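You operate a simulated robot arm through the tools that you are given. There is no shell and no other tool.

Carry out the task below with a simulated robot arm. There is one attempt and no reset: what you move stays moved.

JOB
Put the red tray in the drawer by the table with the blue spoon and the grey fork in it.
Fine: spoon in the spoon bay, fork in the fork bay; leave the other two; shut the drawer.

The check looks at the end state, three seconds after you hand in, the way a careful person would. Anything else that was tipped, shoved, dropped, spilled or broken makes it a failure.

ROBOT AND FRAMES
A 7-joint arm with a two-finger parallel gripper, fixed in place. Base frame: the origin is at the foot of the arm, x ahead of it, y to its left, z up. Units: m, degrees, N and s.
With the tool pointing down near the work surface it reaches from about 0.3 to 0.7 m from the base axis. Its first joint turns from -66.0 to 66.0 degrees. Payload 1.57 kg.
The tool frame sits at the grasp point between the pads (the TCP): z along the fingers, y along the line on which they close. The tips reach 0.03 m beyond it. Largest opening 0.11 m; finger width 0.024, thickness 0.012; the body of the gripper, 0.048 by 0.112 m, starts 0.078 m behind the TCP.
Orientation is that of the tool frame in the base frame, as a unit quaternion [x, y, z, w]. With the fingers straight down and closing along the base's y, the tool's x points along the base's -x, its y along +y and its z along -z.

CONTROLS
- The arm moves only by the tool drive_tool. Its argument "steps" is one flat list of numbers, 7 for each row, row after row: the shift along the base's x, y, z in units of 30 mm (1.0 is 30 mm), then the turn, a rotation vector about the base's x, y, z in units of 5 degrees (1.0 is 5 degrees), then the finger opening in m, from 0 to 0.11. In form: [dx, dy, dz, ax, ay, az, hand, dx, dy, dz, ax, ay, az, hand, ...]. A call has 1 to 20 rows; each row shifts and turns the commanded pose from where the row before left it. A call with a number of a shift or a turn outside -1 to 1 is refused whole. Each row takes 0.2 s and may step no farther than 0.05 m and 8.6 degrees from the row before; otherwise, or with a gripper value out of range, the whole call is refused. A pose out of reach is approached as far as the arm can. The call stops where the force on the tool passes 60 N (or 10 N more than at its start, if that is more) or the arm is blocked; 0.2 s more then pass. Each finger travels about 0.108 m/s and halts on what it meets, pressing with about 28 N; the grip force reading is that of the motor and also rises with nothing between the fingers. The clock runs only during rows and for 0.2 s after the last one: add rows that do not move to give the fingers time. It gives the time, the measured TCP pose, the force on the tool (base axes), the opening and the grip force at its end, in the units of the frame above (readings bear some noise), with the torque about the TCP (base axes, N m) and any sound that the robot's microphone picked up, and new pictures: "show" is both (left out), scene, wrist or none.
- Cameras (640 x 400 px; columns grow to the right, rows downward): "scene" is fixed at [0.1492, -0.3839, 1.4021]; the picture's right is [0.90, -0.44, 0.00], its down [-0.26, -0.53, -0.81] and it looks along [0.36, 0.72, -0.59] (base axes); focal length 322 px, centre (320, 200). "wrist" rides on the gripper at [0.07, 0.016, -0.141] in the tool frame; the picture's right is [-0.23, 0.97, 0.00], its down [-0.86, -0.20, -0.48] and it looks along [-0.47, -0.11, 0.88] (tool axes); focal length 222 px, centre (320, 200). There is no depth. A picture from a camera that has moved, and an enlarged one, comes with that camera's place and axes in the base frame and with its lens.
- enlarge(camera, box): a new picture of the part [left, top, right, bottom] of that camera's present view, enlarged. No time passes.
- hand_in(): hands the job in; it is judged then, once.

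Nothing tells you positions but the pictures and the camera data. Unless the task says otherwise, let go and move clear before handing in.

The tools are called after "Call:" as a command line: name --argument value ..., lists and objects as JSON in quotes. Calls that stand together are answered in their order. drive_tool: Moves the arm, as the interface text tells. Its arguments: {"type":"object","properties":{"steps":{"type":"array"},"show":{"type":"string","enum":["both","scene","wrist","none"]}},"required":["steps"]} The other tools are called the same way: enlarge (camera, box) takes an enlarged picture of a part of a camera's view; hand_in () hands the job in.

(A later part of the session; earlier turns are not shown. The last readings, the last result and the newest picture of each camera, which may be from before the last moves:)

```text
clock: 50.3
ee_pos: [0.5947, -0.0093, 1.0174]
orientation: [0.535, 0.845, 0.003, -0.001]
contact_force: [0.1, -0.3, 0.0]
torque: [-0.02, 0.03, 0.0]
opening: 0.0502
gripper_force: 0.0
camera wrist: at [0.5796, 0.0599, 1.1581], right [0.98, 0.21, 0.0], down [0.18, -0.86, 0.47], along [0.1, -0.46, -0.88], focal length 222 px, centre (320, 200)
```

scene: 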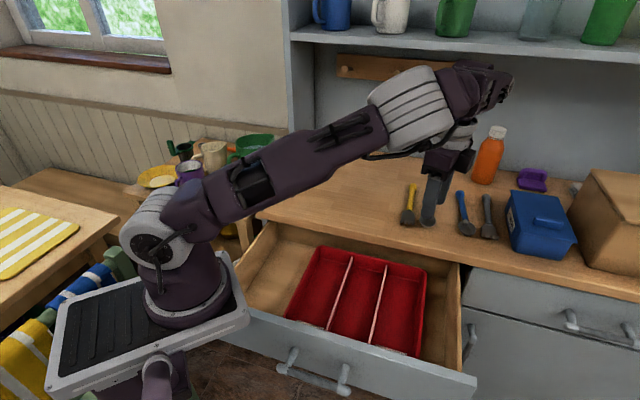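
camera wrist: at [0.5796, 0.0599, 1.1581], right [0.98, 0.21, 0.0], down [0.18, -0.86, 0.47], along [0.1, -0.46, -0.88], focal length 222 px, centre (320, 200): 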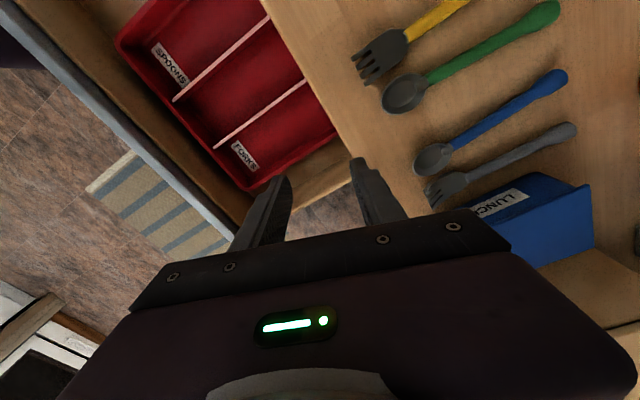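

This yaw direction works well, and I have a clear view of all four utensils. Enlarging for exact positions of blue spoon and grey fork.

Call:
enlarge --camera "wrist" --box '[340, 0, 620, 240]'

Call:
enlarge --camera "scene" --box '[380, 160, 540, 260]'

```text
1.67 times, centred on (480, 120) of wrist
camera zoom: at [0.5796, 0.0599, 1.1581], right [0.98, 0.21, 0.0], down [0.18, -0.86, 0.47], along [0.1, -0.46, -0.88], focal length 370 px, centre (53, 333)
```

zoom: 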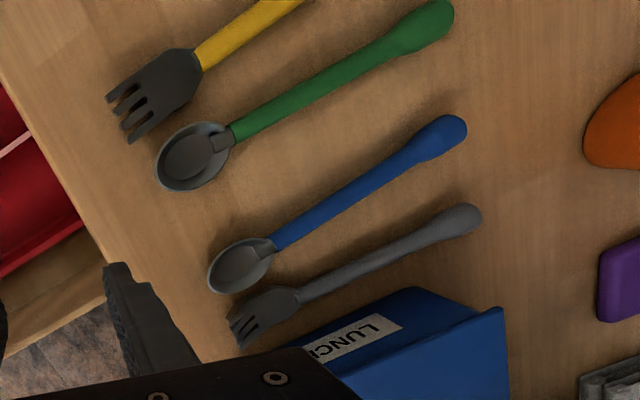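

```text
4.00 times, centred on (460, 210) of scene
camera zoom: at [0.1492, -0.3839, 1.4021], right [0.9, -0.44, 0.0], down [-0.26, -0.53, -0.81], along [0.36, 0.72, -0.59], focal length 1288 px, centre (-240, 160)
```

zoom: 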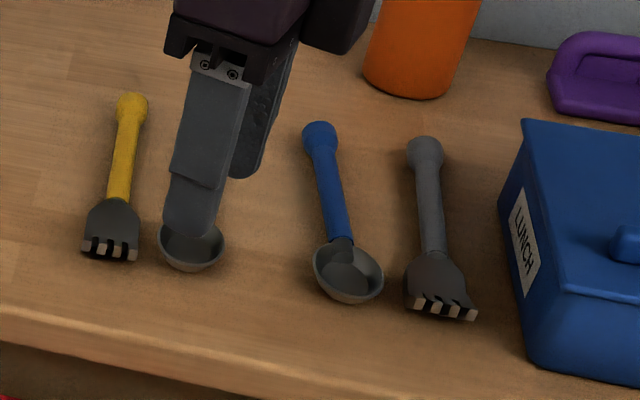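

Blue spoon neck is at ≈[0.763, 0.020], axis ≈50°, handle tip ≈[0.84, 0.113]; grey fork neck ≈[0.80, −0.015], axis ≈44°. Both are beyond straight-down reach, so I'll pick with an outward lean; continuing the yaw to close across the blue handle.

Call:
drive_tool --steps '[0.1, 0, 0, 0, 0, -1, 0.05, 0.1, 0, 0, 0, 0, -1, 0.05, 0.1, 0, 0, 0, 0, -1, 0.05, 0.1, 0, 0, 0, 0, -1, 0.05, 0.1, 0, 0, 0, 0, -1, 0.05, 0.1, 0, 0, 0, 0, -1, 0.05, 0.1, 0, 0, 0, 0, -1, 0.05, 0.1, 0, 0, 0, 0, -1, 0.05, 0.1, 0, 0, 0, 0, -1, 0.05, 0.1, 0, 0, 0, 0, -1, 0.05, 0.1, 0, 0, 0, 0, -1, 0.05, 0.1, 0, 0, 0, 0, -1, 0.05, 0.1, 0, 0, 0, 0, -1, 0.05, 0, 0, 0, 0, 0, 0, 0.05]'

```text
clock: 53.3
ee_pos: [0.6353, -0.0097, 1.0169]
orientation: [0.905, 0.424, 0.003, 0.0]
contact_force: [-0.4, -0.1, -0.5]
torque: [0.0, 0.0, -0.01]
opening: 0.0503
gripper_force: 0.0
camera wrist: at [0.6905, 0.0332, 1.157], right [0.6, -0.8, 0.0], down [-0.7, -0.53, 0.47], along [-0.38, -0.29, -0.88], focal length 222 px, centre (320, 200)
```

scene: 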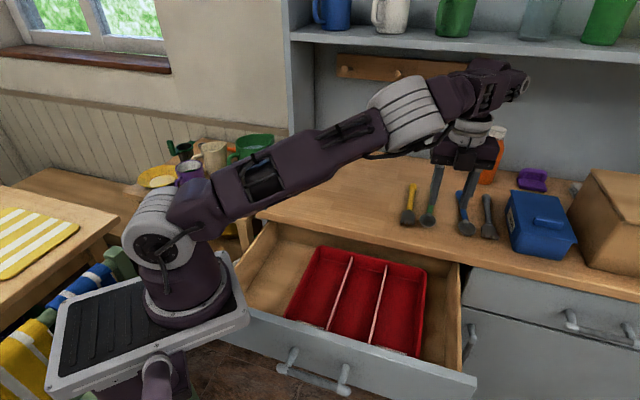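
wrist: 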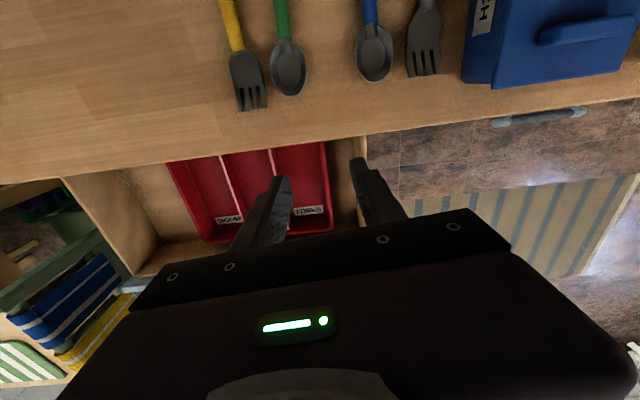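

This configuration is good. I'll now lean the tool outward 35° and move to a hover just short of the blue spoon's handle.

Call:
drive_tool --steps '[0.525, 0.046, -0.35, 0.768, -0.64, 0, 0.04, 0.525, 0.046, -0.35, 0.768, -0.64, 0, 0.04, 0.525, 0.046, -0.35, 0.768, -0.64, 0, 0.04, 0.525, 0.046, -0.35, 0.768, -0.64, 0, 0.04, 0.525, 0.046, -0.35, 0.768, -0.64, 0, 0.04, 0.525, 0.046, -0.35, 0.768, -0.64, 0, 0.04, 0.525, 0.046, -0.35, 0.768, -0.64, 0, 0.04, 0, 0, 0, 0, 0, 0, 0.04]'

Call:
enlarge --camera "wrist" --box '[220, 60, 460, 240]'

Call:
enlarge --camera "scene" --box '[390, 140, 550, 260]'

```text
clock: 55.1
ee_pos: [0.7442, 0.0007, 0.9427]
orientation: [0.862, 0.405, 0.277, -0.127]
contact_force: [1.0, 0.1, 0.2]
torque: [0.01, -0.01, 0.0]
opening: 0.0401
gripper_force: 0.2
camera wrist: at [0.7396, -0.0283, 1.0968], right [0.63, -0.77, -0.13], down [-0.78, -0.62, -0.11], along [0.0, 0.16, -0.99], focal length 222 px, centre (320, 200)
```

scene: 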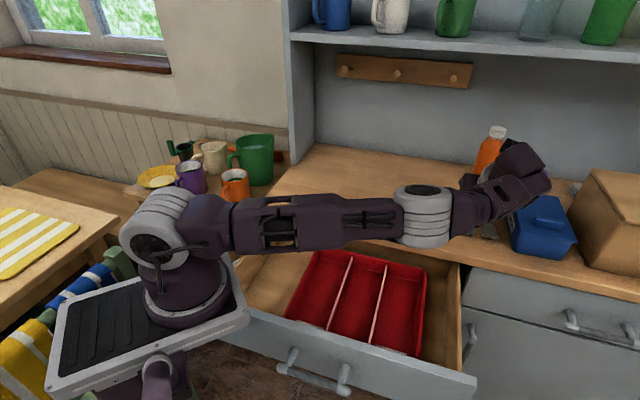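
wrist: 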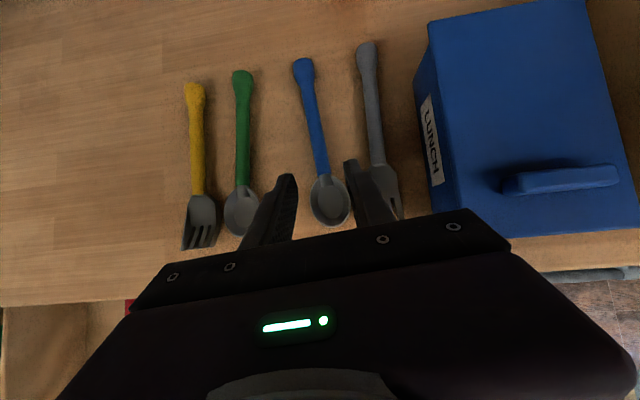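

```text
2.22 times, centred on (340, 150) of wrist
camera zoom: at [0.7396, -0.0283, 1.0968], right [0.63, -0.77, -0.13], down [-0.78, -0.62, -0.11], along [0.0, 0.16, -0.99], focal length 494 px, centre (276, 311)
```

zoom: 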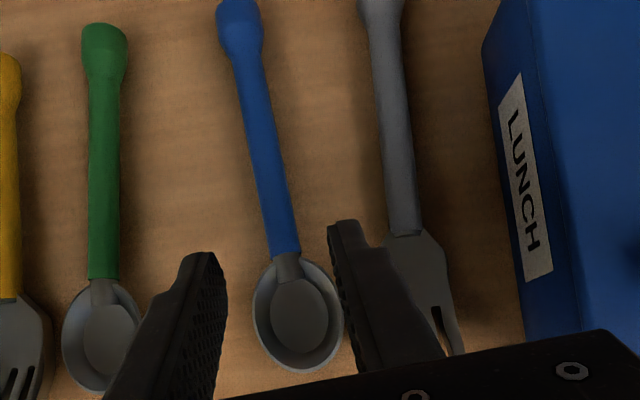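

```text
3.33 times, centred on (470, 200) of scene
camera zoom: at [0.1492, -0.3839, 1.4021], right [0.9, -0.44, 0.0], down [-0.26, -0.53, -0.81], along [0.36, 0.72, -0.59], focal length 1073 px, centre (-180, 200)
```

zoom: 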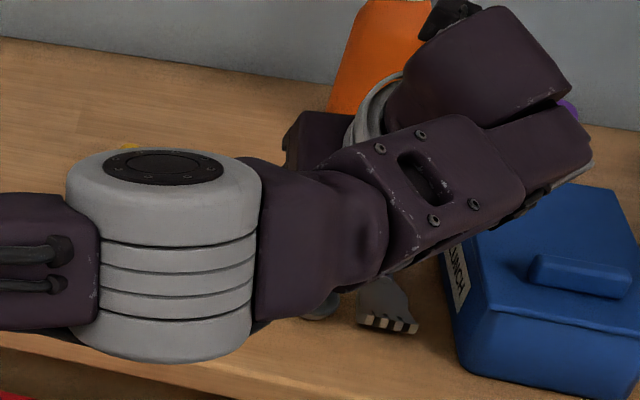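

Alignment looks right: the approach axis lands on the blue handle just above the neck, and all arm parts are high. Narrow the opening and descend along the tool axis.

Call:
drive_tool --steps '[0.122, 0.147, -0.273, 0, 0, 0, 0.034, 0.122, 0.147, -0.273, 0, 0, 0, 0.034, 0.122, 0.147, -0.273, 0, 0, 0, 0.034, 0.122, 0.147, -0.273, 0, 0, 0, 0.034, 0, 0, 0, 0, 0, 0, 0.034]'

Call:
enlarge --camera "wrist" --box '[220, 60, 460, 240]'

```text
clock: 56.3
ee_pos: [0.7601, 0.0186, 0.9107]
orientation: [0.862, 0.405, 0.276, -0.127]
contact_force: [-0.2, -0.2, 0.5]
torque: [0.01, 0.0, -0.02]
opening: 0.0339
gripper_force: 0.0
camera wrist: at [0.7546, -0.0109, 1.0649], right [0.63, -0.77, -0.13], down [-0.78, -0.62, -0.11], along [0.0, 0.16, -0.99], focal length 222 px, centre (320, 200)
```

scene: 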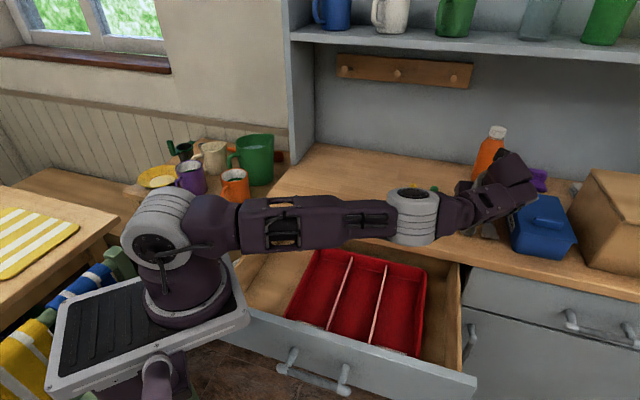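
wrist: 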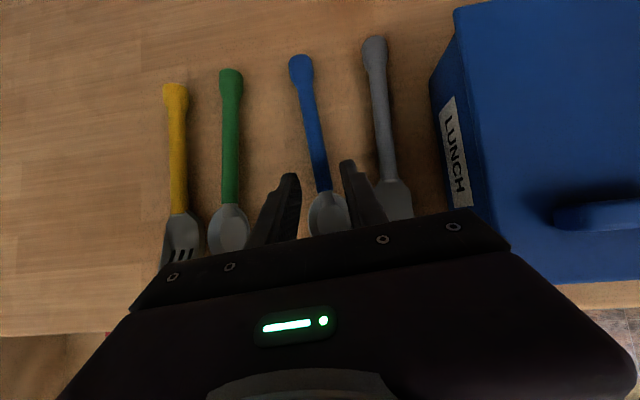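

```text
2.22 times, centred on (340, 150) of wrist
camera zoom: at [0.7546, -0.0109, 1.0649], right [0.63, -0.77, -0.13], down [-0.78, -0.62, -0.11], along [0.0, 0.16, -0.99], focal length 494 px, centre (276, 311)
```

zoom: 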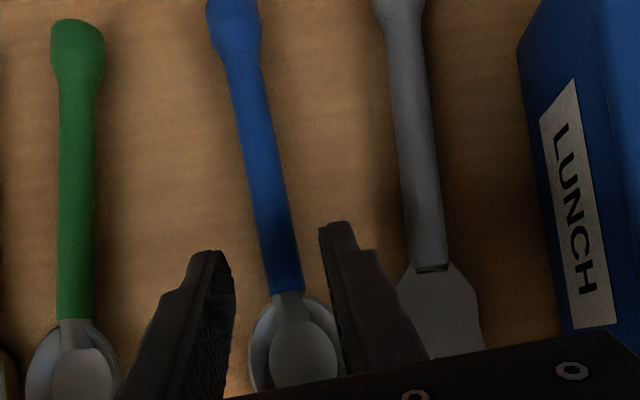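

Fingers are around the handle with no contact. One more centimeter down the axis, then close.

Call:
drive_tool --steps '[0.09, 0.108, -0.2, 0, 0, 0, 0.034, 0, 0, 0, 0, 0, 0, 0.034]' --show "none"

```text
clock: 56.9
ee_pos: [0.7623, 0.0205, 0.9043]
orientation: [0.862, 0.406, 0.275, -0.126]
contact_force: [0.9, -0.2, 0.3]
torque: [0.01, -0.01, -0.02]
opening: 0.034
gripper_force: 0.0
```

Call:
drive_tool --steps '[0, 0, 0, 0, 0, 0, 0.02, 0, 0, 0, 0, 0, 0, 0.0, 0, 0, 0, 0, 0, 0, 0.0, 0, 0, 0, 0, 0, 0, 0.0]'

Call:
enlarge --camera "wrist" --box '[220, 60, 460, 240]'

```text
clock: 57.9
ee_pos: [0.7624, 0.0205, 0.9055]
orientation: [0.863, 0.405, 0.276, -0.126]
contact_force: [0.1, -1.0, -0.6]
torque: [0.02, 0.0, 0.01]
opening: 0.0138
gripper_force: 27.7
camera wrist: at [0.7579, -0.008, 1.0585], right [0.63, -0.77, -0.13], down [-0.78, -0.62, -0.1], along [0.0, 0.16, -0.99], focal length 222 px, centre (320, 200)
```

scene: 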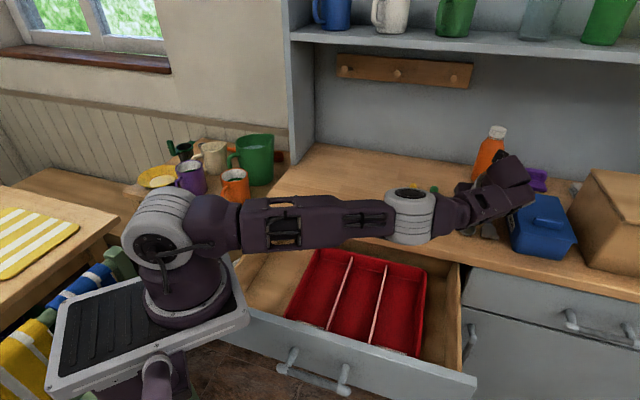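
wrist: 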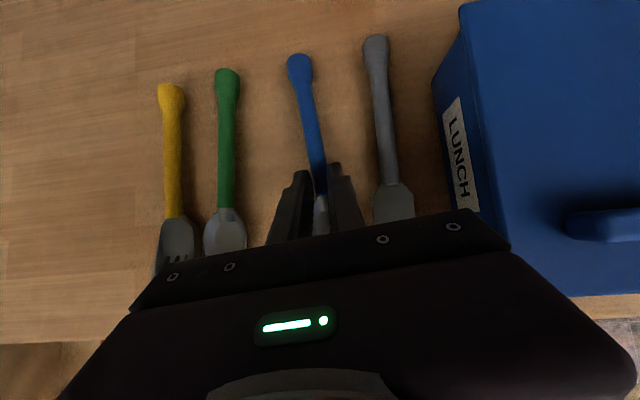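

```text
2.22 times, centred on (340, 150) of wrist
camera zoom: at [0.7579, -0.008, 1.0585], right [0.63, -0.77, -0.13], down [-0.78, -0.62, -0.1], along [0.0, 0.16, -0.99], focal length 494 px, centre (276, 311)
```

zoom: 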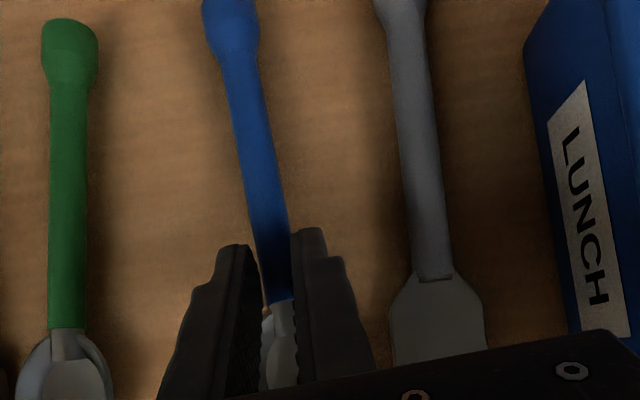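

The blue handle is gripped (13.8 mm). Lifting it straight up.

Call:
drive_tool --steps '[0, 0, 0.4, 0, 0, 0, 0, 0, 0, 0.5, 0, 0, 0, 0, 0, 0, 0.7, 0, 0, 0, 0, 0, 0, 0.8, 0, 0, 0, 0, 0, 0, 0, 0, 0, 0, 0]'

Call:
enlarge --camera "wrist" --box '[220, 60, 460, 240]'

```text
clock: 59.1
ee_pos: [0.7629, 0.0212, 0.976]
orientation: [0.863, 0.404, 0.276, -0.126]
contact_force: [-0.7, 0.0, -0.7]
torque: [-0.02, -0.01, -0.01]
opening: 0.0138
gripper_force: 28.0
camera wrist: at [0.758, -0.007, 1.1312], right [0.63, -0.77, -0.13], down [-0.78, -0.62, -0.1], along [0.0, 0.16, -0.99], focal length 222 px, centre (320, 200)
```

scene: 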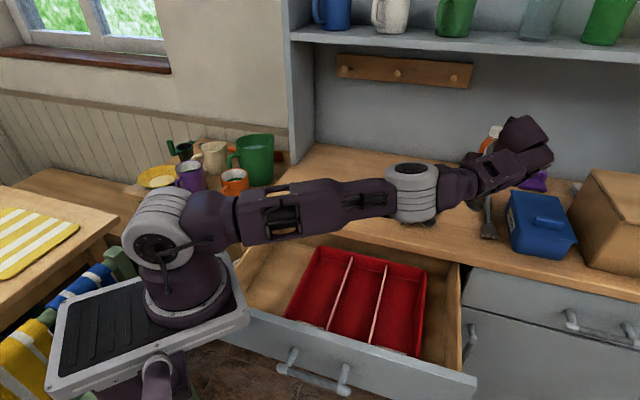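
wrist: 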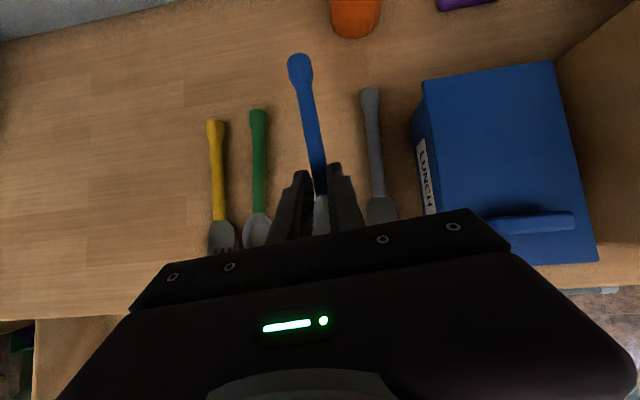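

```text
2.22 times, centred on (340, 150) of wrist
camera zoom: at [0.758, -0.007, 1.1312], right [0.63, -0.77, -0.13], down [-0.78, -0.62, -0.1], along [0.0, 0.16, -0.99], focal length 494 px, centre (276, 311)
```

zoom: 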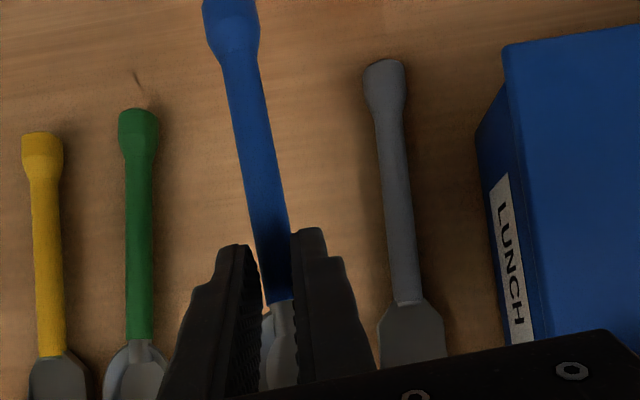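

The spoon is securely held and nothing else moved. Since it was picked with a lean, I'll set it down on the free counter spot nearer the robot (where the tray was) and regrasp it vertically.

Call:
drive_tool --steps '[-0.695, 0.6, 0, 0, 0, -0.104, 0, -0.695, 0.6, 0, 0, 0, -0.104, 0, -0.695, 0.6, 0, 0, 0, -0.104, 0, -0.695, 0.6, 0, 0, 0, -0.104, 0, -0.695, 0.6, 0, 0, 0, -0.104, 0, -0.695, 0.6, 0, 0, 0, -0.104, 0, -0.695, 0.6, 0, 0, 0, -0.104, 0, -0.695, 0.6, 0, 0, 0, -0.104, 0, -0.695, 0.6, 0, 0, 0, -0.104, 0, -0.695, 0.6, 0, 0, 0, -0.104, 0, 0, 0, 0, 0, 0, 0, 0]'

```text
clock: 61.5
ee_pos: [0.5551, 0.1996, 0.9758]
orientation: [0.88, 0.365, 0.281, -0.113]
contact_force: [-0.5, -1.1, -0.5]
torque: [-0.02, 0.06, 0.02]
opening: 0.0136
gripper_force: 28.2
camera wrist: at [0.5472, 0.171, 1.1305], right [0.56, -0.82, -0.13], down [-0.83, -0.55, -0.11], along [0.02, 0.16, -0.99], focal length 222 px, centre (320, 200)
```

scene: 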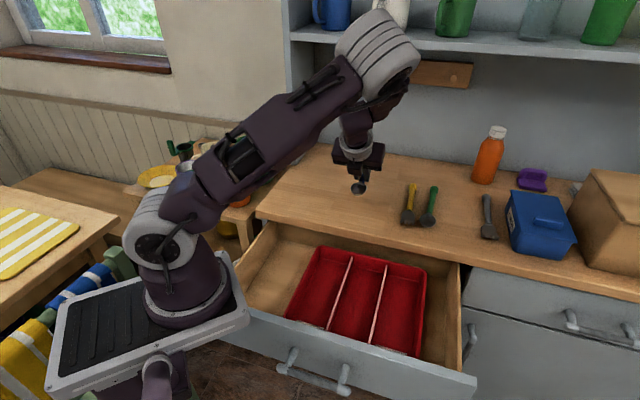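
wrist: 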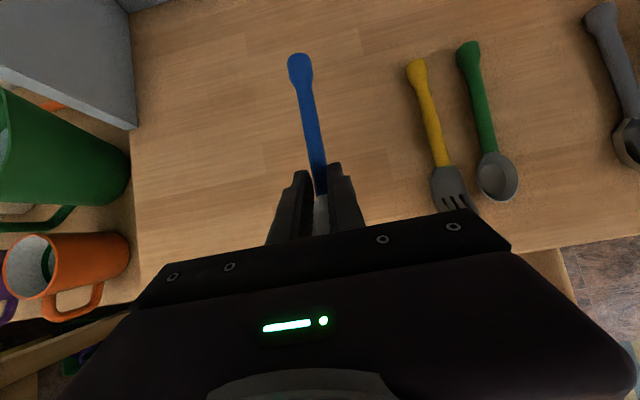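

Over the free counter area with a healthy elbow-up posture. Lowering to the same height at which it was picked.

Call:
drive_tool --steps '[0, 0, -0.6, 0, 0, 0, 0, 0, 0, -0.6, 0, 0, 0, 0, 0, 0, -0.6, 0, 0, 0, 0, 0, 0, -0.4, 0, 0, 0, 0, 0, 0, 0, 0, 0, 0, 0]' --show "none"

```text
clock: 62.7
ee_pos: [0.5562, 0.196, 0.9108]
orientation: [0.88, 0.366, 0.281, -0.114]
contact_force: [0.4, 0.1, -0.3]
torque: [-0.02, 0.0, 0.01]
opening: 0.0139
gripper_force: 26.9
```

Call:
drive_tool --steps '[0, 0, -0.14, 0, 0, 0, 0, 0, 0, 0, 0, 0, 0, 0]' --show "none"

```text
clock: 63.3
ee_pos: [0.5551, 0.1978, 0.9056]
orientation: [0.879, 0.367, 0.281, -0.114]
contact_force: [0.6, 0.0, -0.4]
torque: [-0.01, 0.01, 0.0]
opening: 0.0137
gripper_force: 27.8
```

Call:
drive_tool --steps '[0, 0, -0.05, 0, 0, 0, 0, 0, 0, 0, 0, 0, 0, 0]'

Call:
enlarge --camera "scene" --box '[300, 130, 440, 230]'

```text
clock: 63.9
ee_pos: [0.555, 0.1988, 0.905]
orientation: [0.88, 0.367, 0.28, -0.114]
contact_force: [0.6, -0.1, -0.6]
torque: [-0.01, 0.01, 0.0]
opening: 0.014
gripper_force: 28.1
camera wrist: at [0.5476, 0.1705, 1.0596], right [0.56, -0.82, -0.13], down [-0.83, -0.55, -0.1], along [0.02, 0.16, -0.99], focal length 222 px, centre (320, 200)
```

scene: 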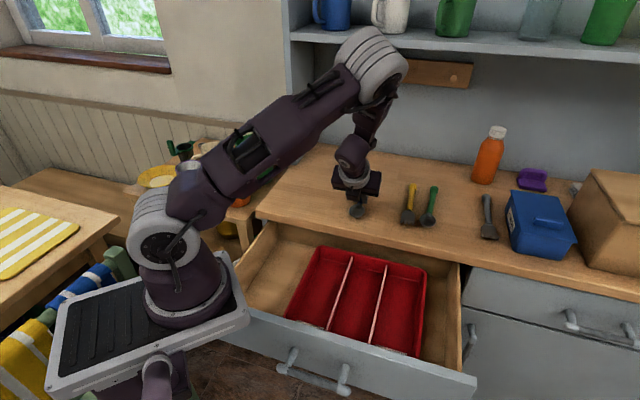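
wrist: 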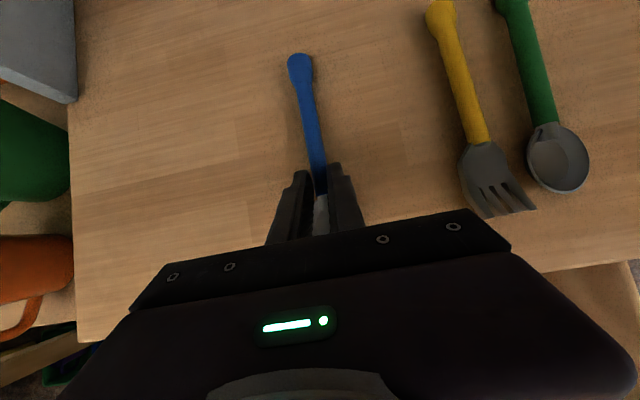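

```text
4.00 times, centred on (370, 180) of scene
camera zoom: at [0.1492, -0.3839, 1.4021], right [0.9, -0.44, 0.0], down [-0.26, -0.53, -0.81], along [0.36, 0.72, -0.59], focal length 1288 px, centre (120, 280)
```

zoom: 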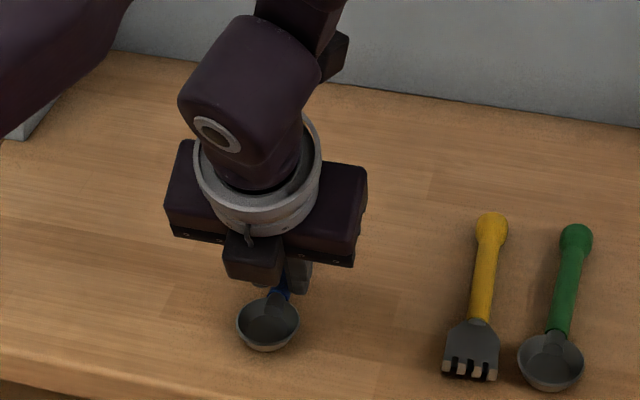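

Call:
drive_tool --steps '[0, 0, -0.07, 0, 0, 0, 0, 0, 0, 0, 0, 0, 0, 0]' --show "none"

```text
clock: 64.5
ee_pos: [0.554, 0.1981, 0.9039]
orientation: [0.879, 0.366, 0.282, -0.114]
contact_force: [-1.7, -2.6, 12.4]
torque: [0.11, -0.07, -0.04]
opening: 0.0136
gripper_force: 28.1
```

Contact felt; the spoon rests on the counter. Release, back out along the tool axis and bring the tool upright.

Call:
drive_tool --steps '[0, 0, 0.03, 0, 0, 0, 0.0, 0, 0, 0, 0, 0, 0, 0.03, 0, 0, 0, 0, 0, 0, 0.045, 0, 0, 0, 0, 0, 0, 0.045, -0.15, -0.15, 0.3, 0, 0, 0, 0.045, -0.15, -0.15, 0.3, 0, 0, 0, 0.045, -0.3, -0.3, 0.6, 0, 0, 0, 0.045, -0.3, -0.3, 0.6, 0, 0, 0, 0.045, 0, 0, 0.3, -0.707, 0.707, 0, 0.045, 0, 0, 0.3, -0.707, 0.707, 0, 0.045, 0, 0, 0.2, -0.707, 0.707, 0, 0.045, 0, 0, 0, -0.707, 0.707, 0, 0.045, 0, 0, 0, -0.707, 0.707, 0, 0.045, 0, 0, 0, -0.707, 0.707, 0, 0.045, 0, 0, 0, -0.707, 0.707, 0, 0.045, 0, 0, 0, 0, 0, 0, 0.045]'

Call:
enlarge --camera "scene" --box '[300, 130, 440, 230]'

```text
clock: 67.9
ee_pos: [0.5273, 0.1719, 0.9709]
orientation: [0.923, 0.384, 0.004, 0.002]
contact_force: [0.9, -0.7, 0.1]
torque: [-0.01, -0.04, -0.02]
opening: 0.0452
gripper_force: 0.1
out of reach, approached as far as the arm can: row 9
camera wrist: at [0.5856, 0.2108, 1.1112], right [0.53, -0.85, 0.0], down [-0.75, -0.47, 0.47], along [-0.4, -0.25, -0.88], focal length 222 px, centre (320, 200)
```

scene: 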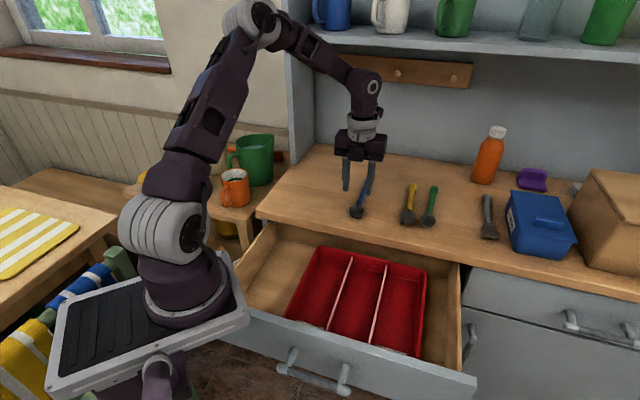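
wrist: 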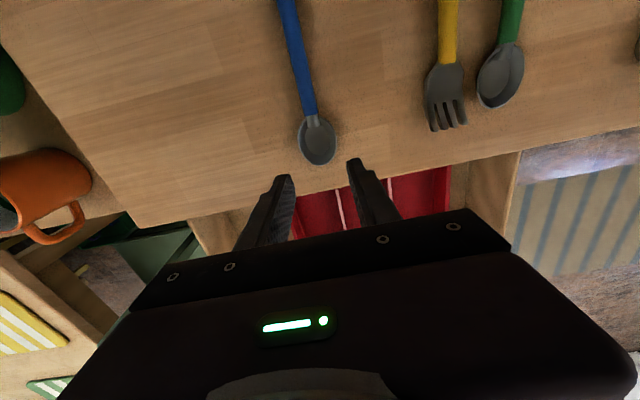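

```text
4.00 times, centred on (370, 180) of scene
camera zoom: at [0.1492, -0.3838, 1.4021], right [0.9, -0.44, 0.0], down [-0.26, -0.53, -0.81], along [0.36, 0.72, -0.59], focal length 1288 px, centre (120, 280)
```

zoom: 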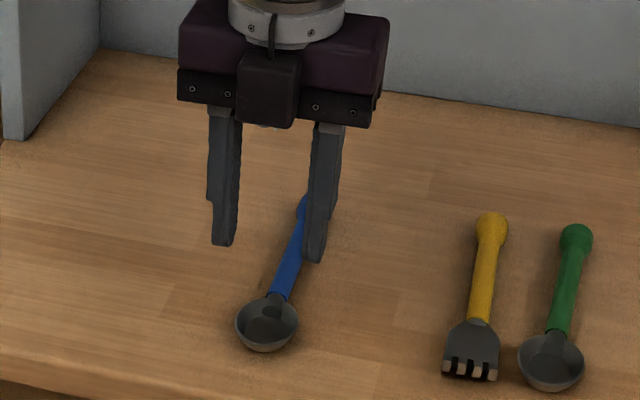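

The spoon is lying flat near [0.56, 0.20]; the arm is upright with elbow up. Moving above the handle for a vertical regrasp.

Call:
drive_tool --steps '[0.5, 0.45, -0.1, 0, 0, 0.1, 0.04, 0.5, 0.45, -0.2, 0, 0, 0.1, 0.04, 0.49, 0.44, -0.3, 0, 0, 0.1, 0.04, 0, 0, 0, 0, 0, 0, 0.04]'

Call:
enlarge --camera "wrist" --box '[220, 60, 460, 240]'

Call:
enlarge --camera "scene" --box '[300, 130, 440, 230]'

```text
clock: 68.9
ee_pos: [0.5715, 0.2114, 0.9533]
orientation: [0.918, 0.397, 0.005, 0.001]
contact_force: [0.5, 0.1, -0.1]
torque: [-0.04, 0.01, 0.02]
opening: 0.0398
gripper_force: 0.1
camera wrist: at [0.6292, 0.2511, 1.0946], right [0.55, -0.83, 0.0], down [-0.73, -0.49, 0.47], along [-0.39, -0.26, -0.88], focal length 222 px, centre (320, 200)
```

scene: 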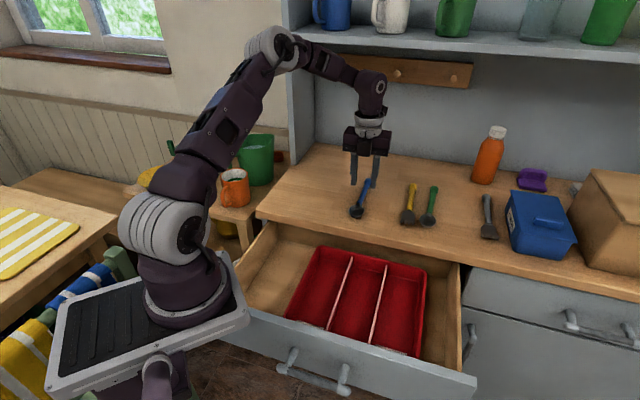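
wrist: 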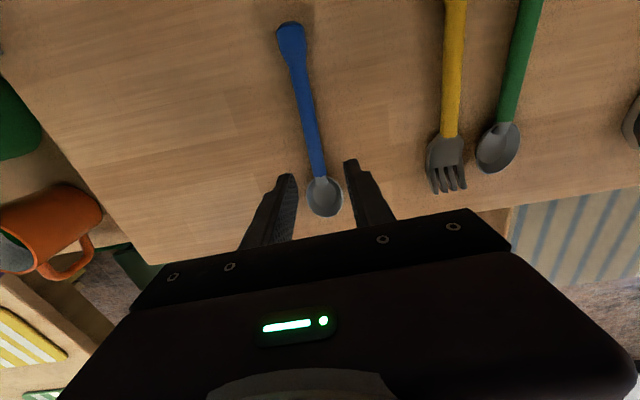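

```text
2.22 times, centred on (340, 150) of wrist
camera zoom: at [0.6292, 0.2511, 1.0946], right [0.55, -0.83, 0.0], down [-0.73, -0.49, 0.47], along [-0.39, -0.26, -0.88], focal length 494 px, centre (276, 311)
```

zoom: 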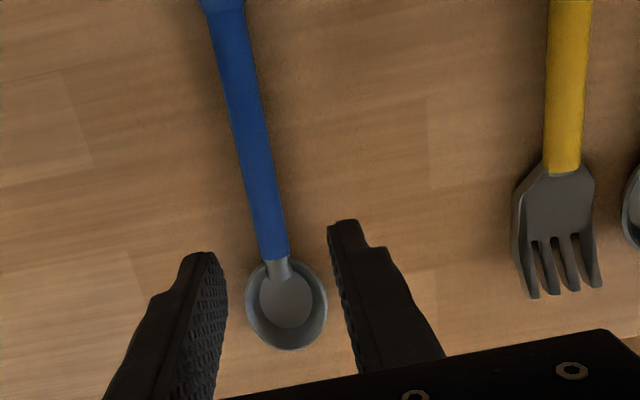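

```text
4.00 times, centred on (370, 180) of scene
camera zoom: at [0.1492, -0.3839, 1.4021], right [0.9, -0.44, 0.0], down [-0.26, -0.53, -0.81], along [0.36, 0.72, -0.59], focal length 1288 px, centre (120, 280)
```

zoom: 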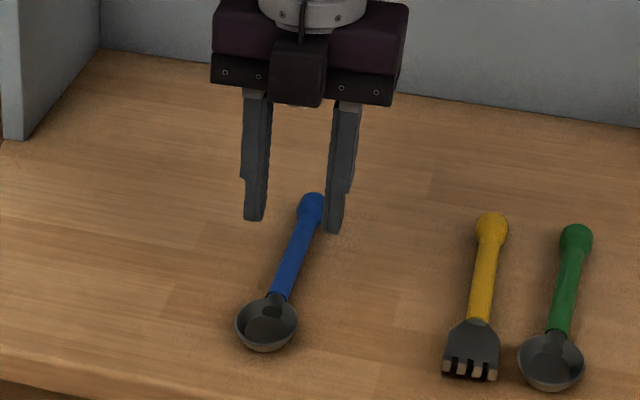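

Yaw matches; a 4 mm lateral correction is needed. Descending to grasp the handle vertically.

Call:
drive_tool --steps '[-0.025, 0.038, -0.5, 0, 0, 0, 0.04, -0.025, 0.038, -0.5, 0, 0, 0, 0.04, -0.025, 0.038, -0.5, 0, 0, 0, 0.04, 0, 0, 0, 0, 0, 0, 0.04]'

Call:
enlarge --camera "wrist" --box '[220, 60, 460, 240]'

```text
clock: 69.9
ee_pos: [0.5672, 0.2152, 0.9073]
orientation: [0.918, 0.397, 0.005, 0.0]
contact_force: [-0.1, 0.9, -0.1]
torque: [-0.01, -0.01, -0.01]
opening: 0.0399
gripper_force: 0.1
camera wrist: at [0.625, 0.2549, 1.0479], right [0.55, -0.83, 0.0], down [-0.74, -0.49, 0.47], along [-0.39, -0.26, -0.88], focal length 222 px, centre (320, 200)
```

scene: 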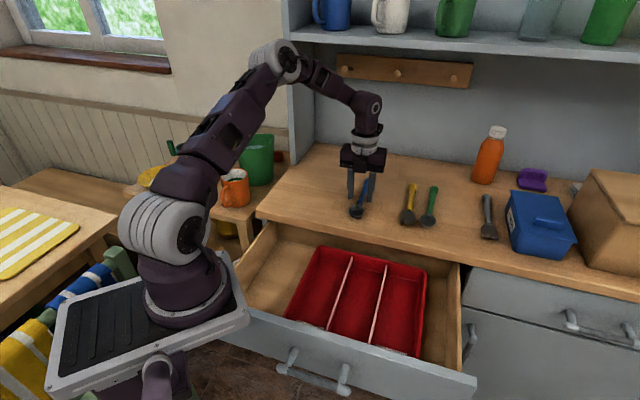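
wrist: 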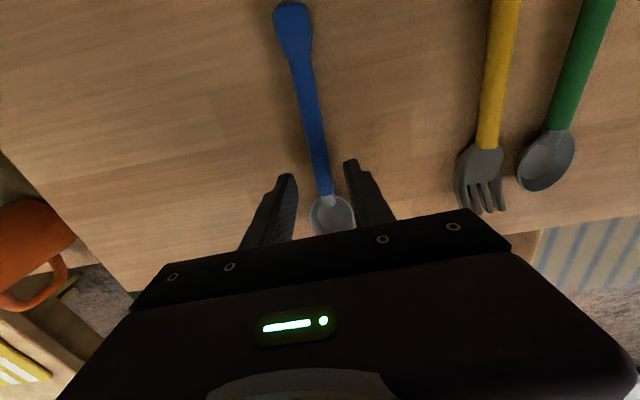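

```text
2.22 times, centred on (340, 150) of wrist
camera zoom: at [0.625, 0.2549, 1.0479], right [0.55, -0.83, 0.0], down [-0.74, -0.49, 0.47], along [-0.39, -0.26, -0.88], focal length 494 px, centre (276, 311)
```

zoom: 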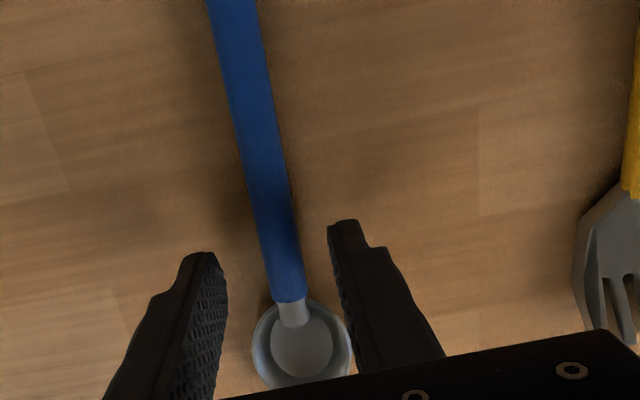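

Centered within 2 mm. Lower 4 mm and close.

Call:
drive_tool --steps '[0.02, -0.02, -0.15, 0, 0, 0, 0.04, 0, 0, 0, 0, 0, 0, 0.02, 0, 0, 0, 0, 0, 0, 0.0, 0, 0, 0, 0, 0, 0, 0.0, 0, 0, 0, 0, 0, 0, 0.0]' --show "none"

```text
clock: 71.1
ee_pos: [0.5697, 0.2162, 0.9039]
orientation: [0.918, 0.395, 0.004, 0.001]
contact_force: [0.0, 0.9, 0.7]
torque: [-0.04, 0.02, 0.02]
opening: 0.0138
gripper_force: 28.1
```

Spoon regrasped. Lift and carry it over the SPOONS bay.

Call:
drive_tool --steps '[0, 0, 0.5, 0, 0, 0, 0, 0, 0, 1, 0, 0, 0, 0, 0, 0, 1, 0, 0, 0, 0, -0.79, -0.558, 0, 0, 0, -0.04, 0, -0.79, -0.558, 0, 0, 0, -0.04, 0, -0.79, -0.558, 0, 0, 0, -0.04, 0, -0.79, -0.558, 0, 0, 0, -0.04, 0, -0.79, -0.558, 0, 0, 0, -0.04, 0, -0.79, -0.558, 0, 0, 0, -0.04, 0, -0.79, -0.558, 0, 0, 0, -0.04, 0, -0.79, -0.558, 0, 0, 0, -0.04, 0, 0, 0, 0, 0, 0, 0, 0]'

```text
clock: 73.7
ee_pos: [0.3825, 0.0837, 0.9782]
orientation: [0.924, 0.383, 0.004, 0.001]
contact_force: [-1.0, -0.1, 0.1]
torque: [-0.06, -0.03, -0.01]
opening: 0.0139
gripper_force: 28.1
camera wrist: at [0.4402, 0.1219, 1.1187], right [0.53, -0.85, 0.0], down [-0.75, -0.47, 0.47], along [-0.4, -0.25, -0.88], focal length 222 px, centre (320, 200)
```

scene: 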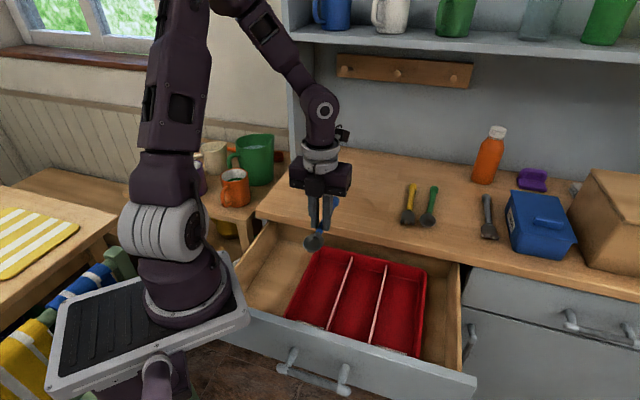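
wrist: 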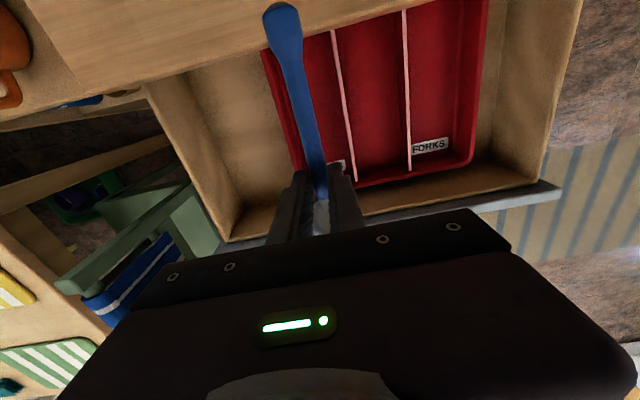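

The grip axis projects onto the middle of the SPOONS bay. The handle end would brush the counter edge at this depth, so I'll shift 2.8 cm toward the robot, descend past the slab, then shift back in.

Call:
drive_tool --steps '[-0.33, -0.33, -0.3, 0, 0, 0, 0, -0.32, -0.32, -0.3, 0, 0, 0, 0, 0, 0, -0.6, 0, 0, 0, 0, 0, 0, 0, 0, 0, 0, 0]'

Call:
enlarge --camera "wrist" --box '[200, 0, 500, 240]'

Call:
enlarge --camera "scene" --box '[260, 180, 440, 330]'

```text
clock: 74.7
ee_pos: [0.3599, 0.0643, 0.9413]
orientation: [0.923, 0.384, 0.004, 0.001]
contact_force: [-0.3, 0.1, -0.3]
torque: [0.03, 0.04, -0.01]
opening: 0.0137
gripper_force: 27.7
camera wrist: at [0.418, 0.1023, 1.0818], right [0.53, -0.85, 0.0], down [-0.75, -0.47, 0.47], along [-0.4, -0.25, -0.88], focal length 222 px, centre (320, 200)
```

scene: 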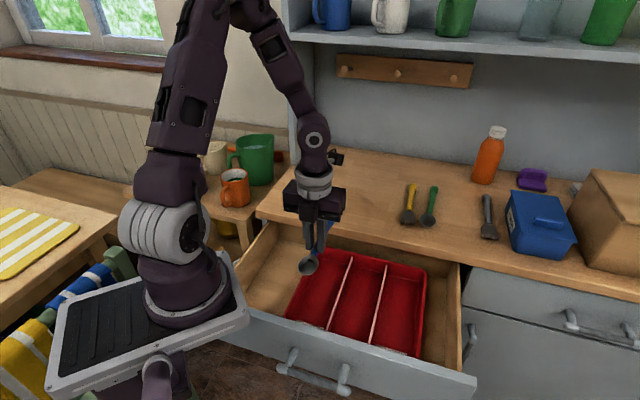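
wrist: 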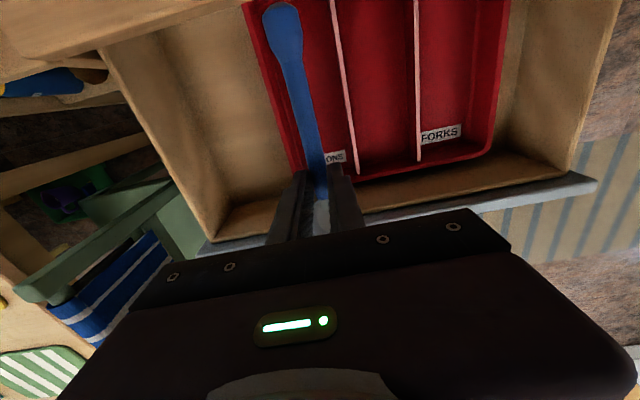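

```text
1.67 times, centred on (350, 120) of wrist
camera zoom: at [0.418, 0.1023, 1.0818], right [0.53, -0.85, 0.0], down [-0.75, -0.47, 0.47], along [-0.4, -0.25, -0.88], focal length 370 px, centre (270, 333)
```

zoom: 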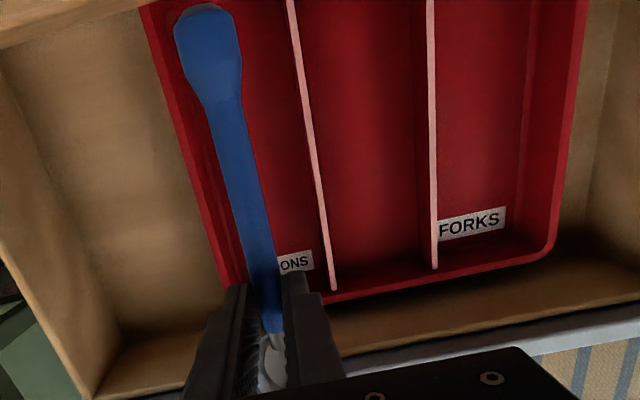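

```text
2.67 times, centred on (350, 255) of scene
camera zoom: at [0.1492, -0.3839, 1.4021], right [0.9, -0.44, 0.0], down [-0.26, -0.53, -0.81], along [0.36, 0.72, -0.59], focal length 859 px, centre (240, 53)
```

zoom: 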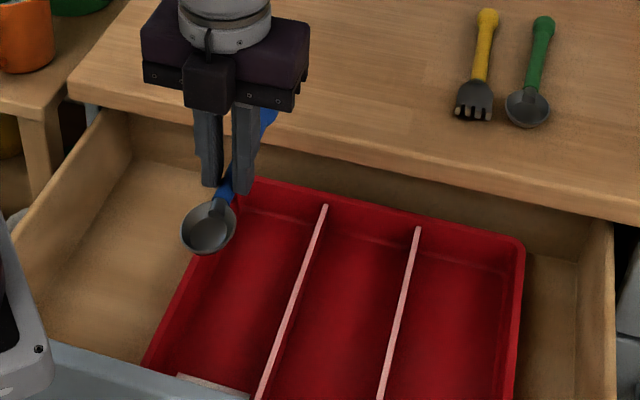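

The handle tip is about 2 cm clear of the counter edge, and the bay is centered below. Descending into the drawer.

Call:
drive_tool --steps '[0, 0, -0.8, 0, 0, 0, 0, 0, 0, -0.8, 0, 0, 0, 0, 0, 0, -0.8, 0, 0, 0, 0, 0, 0, -0.8, 0, 0, 0, 0, 0, 0, -0.8, 0, 0, 0, 0, 0, 0, 0, 0, 0, 0, 0]'

Call:
enlarge --camera "wrist" --box '[200, 0, 500, 240]'

Call:
enlarge --camera "scene" --box '[260, 200, 440, 350]'

```text
clock: 76.1
ee_pos: [0.3572, 0.0609, 0.823]
orientation: [0.924, 0.383, 0.004, 0.001]
contact_force: [0.3, -0.3, 0.1]
torque: [-0.01, 0.03, 0.02]
opening: 0.0141
gripper_force: 28.0
camera wrist: at [0.4172, 0.1001, 0.9642], right [0.53, -0.85, 0.0], down [-0.75, -0.47, 0.47], along [-0.4, -0.25, -0.88], focal length 222 px, centre (320, 200)
```

scene: 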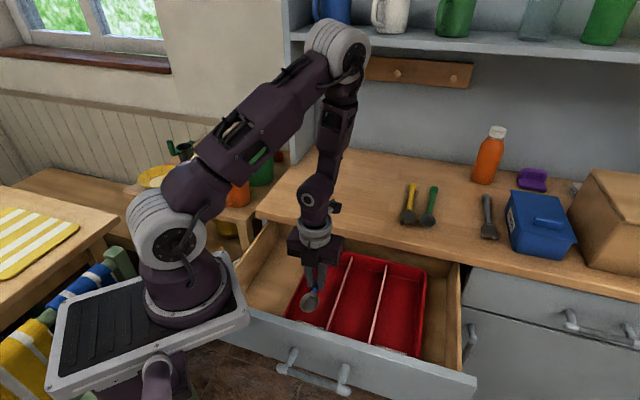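
wrist: 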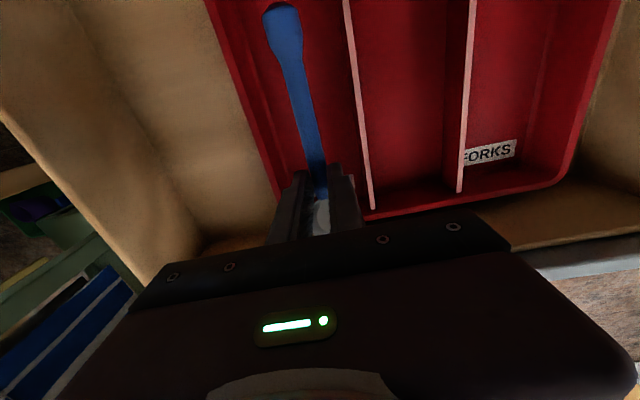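

```text
1.67 times, centred on (350, 120) of wrist
camera zoom: at [0.4172, 0.1001, 0.9642], right [0.53, -0.85, 0.0], down [-0.75, -0.47, 0.47], along [-0.4, -0.25, -0.88], focal length 370 px, centre (270, 333)
```

zoom: 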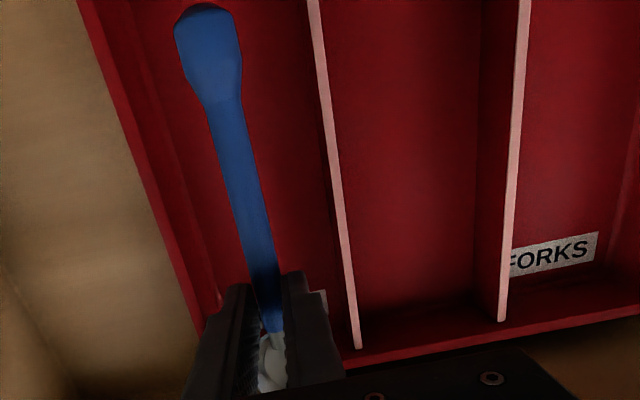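

```text
2.67 times, centred on (350, 275) of scene
camera zoom: at [0.1492, -0.3839, 1.4021], right [0.9, -0.44, 0.0], down [-0.26, -0.53, -0.81], along [0.36, 0.72, -0.59], focal length 859 px, centre (240, 0)
```

zoom: 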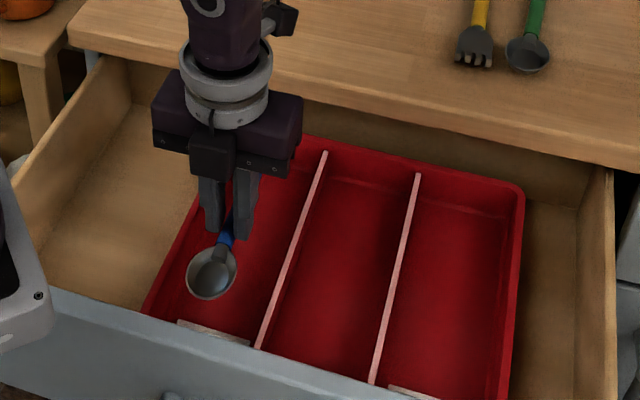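

The spoon hovers in the SPOONS bay, below the slab. Shift inward ~2.2 cm while lowering close to the tray floor.

Call:
drive_tool --steps '[0.177, 0.177, -0.6, 0, 0, 0, 0, 0.177, 0.177, -0.6, 0, 0, 0, 0, 0.177, 0.177, -0.6, 0, 0, 0, 0, 0, 0, -0.4, 0, 0, 0, 0, 0, 0, 0, 0, 0, 0, 0]'

Call:
enlarge --camera "wrist" --box '[200, 0, 500, 240]'

Call:
enlarge --camera "scene" --box '[260, 200, 440, 350]'

```text
clock: 77.3
ee_pos: [0.3737, 0.0797, 0.7566]
orientation: [0.923, 0.385, 0.003, 0.002]
contact_force: [-0.8, 0.6, -1.0]
torque: [-0.01, 0.03, 0.01]
opening: 0.014
gripper_force: 28.1
camera wrist: at [0.434, 0.1184, 0.8968], right [0.53, -0.85, 0.0], down [-0.75, -0.47, 0.47], along [-0.4, -0.25, -0.88], focal length 222 px, centre (320, 200)
```

scene: 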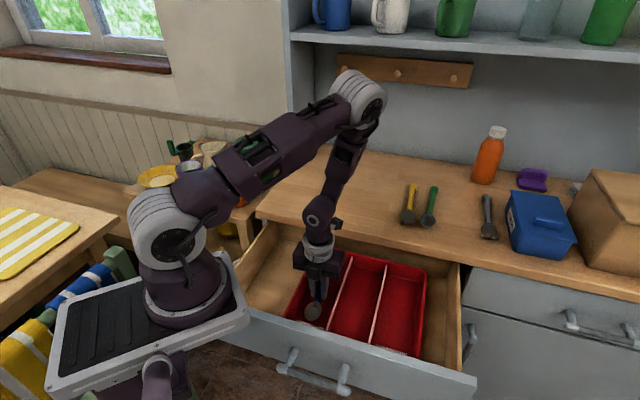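
wrist: 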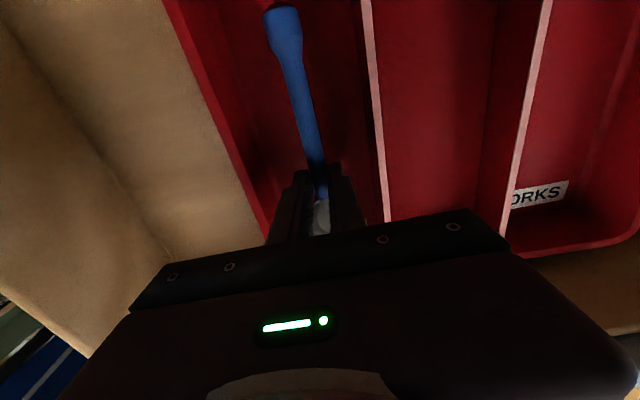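

```text
1.67 times, centred on (350, 120) of wrist
camera zoom: at [0.434, 0.1184, 0.8968], right [0.53, -0.85, 0.0], down [-0.75, -0.47, 0.47], along [-0.4, -0.25, -0.88], focal length 370 px, centre (270, 333)
```

zoom: 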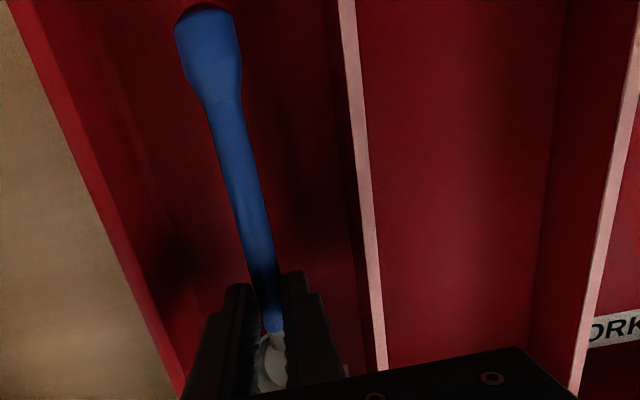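

```text
2.67 times, centred on (350, 275) of scene
camera zoom: at [0.1492, -0.3839, 1.4021], right [0.9, -0.44, 0.0], down [-0.26, -0.53, -0.81], along [0.36, 0.72, -0.59], focal length 859 px, centre (240, 0)
```

zoom: 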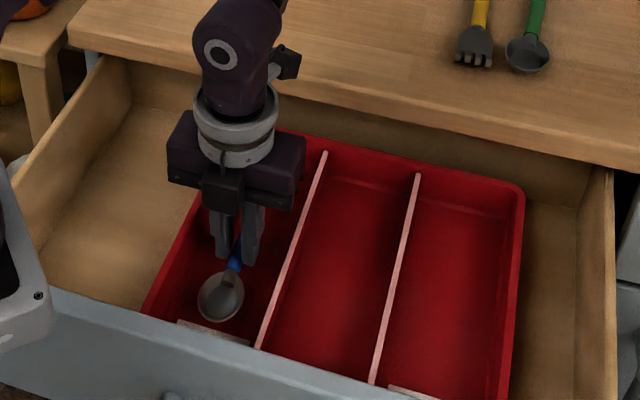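

Spoon is well within the bay. Lowering the last bit in small steps.

Call:
drive_tool --steps '[0, 0, -0.13, 0, 0, 0, 0, 0, 0, -0.13, 0, 0, 0, 0, 0, 0, -0.1, 0, 0, 0, 0, 0, 0, 0, 0, 0, 0, 0]' --show "none"

```text
clock: 78.3
ee_pos: [0.3756, 0.0795, 0.745]
orientation: [0.923, 0.385, 0.005, 0.001]
contact_force: [0.4, -0.8, 1.1]
torque: [-0.04, 0.02, 0.02]
opening: 0.0141
gripper_force: 28.2
```

Call:
drive_tool --steps '[0, 0, -0.08, 0, 0, 0, 0, 0, 0, 0, 0, 0, 0, 0]' --show "none"

```text
clock: 78.9
ee_pos: [0.376, 0.0789, 0.7436]
orientation: [0.923, 0.384, 0.004, 0.0]
contact_force: [-4.1, 1.8, 22.2]
torque: [0.11, 0.1, 0.02]
opening: 0.0137
gripper_force: 28.2
```

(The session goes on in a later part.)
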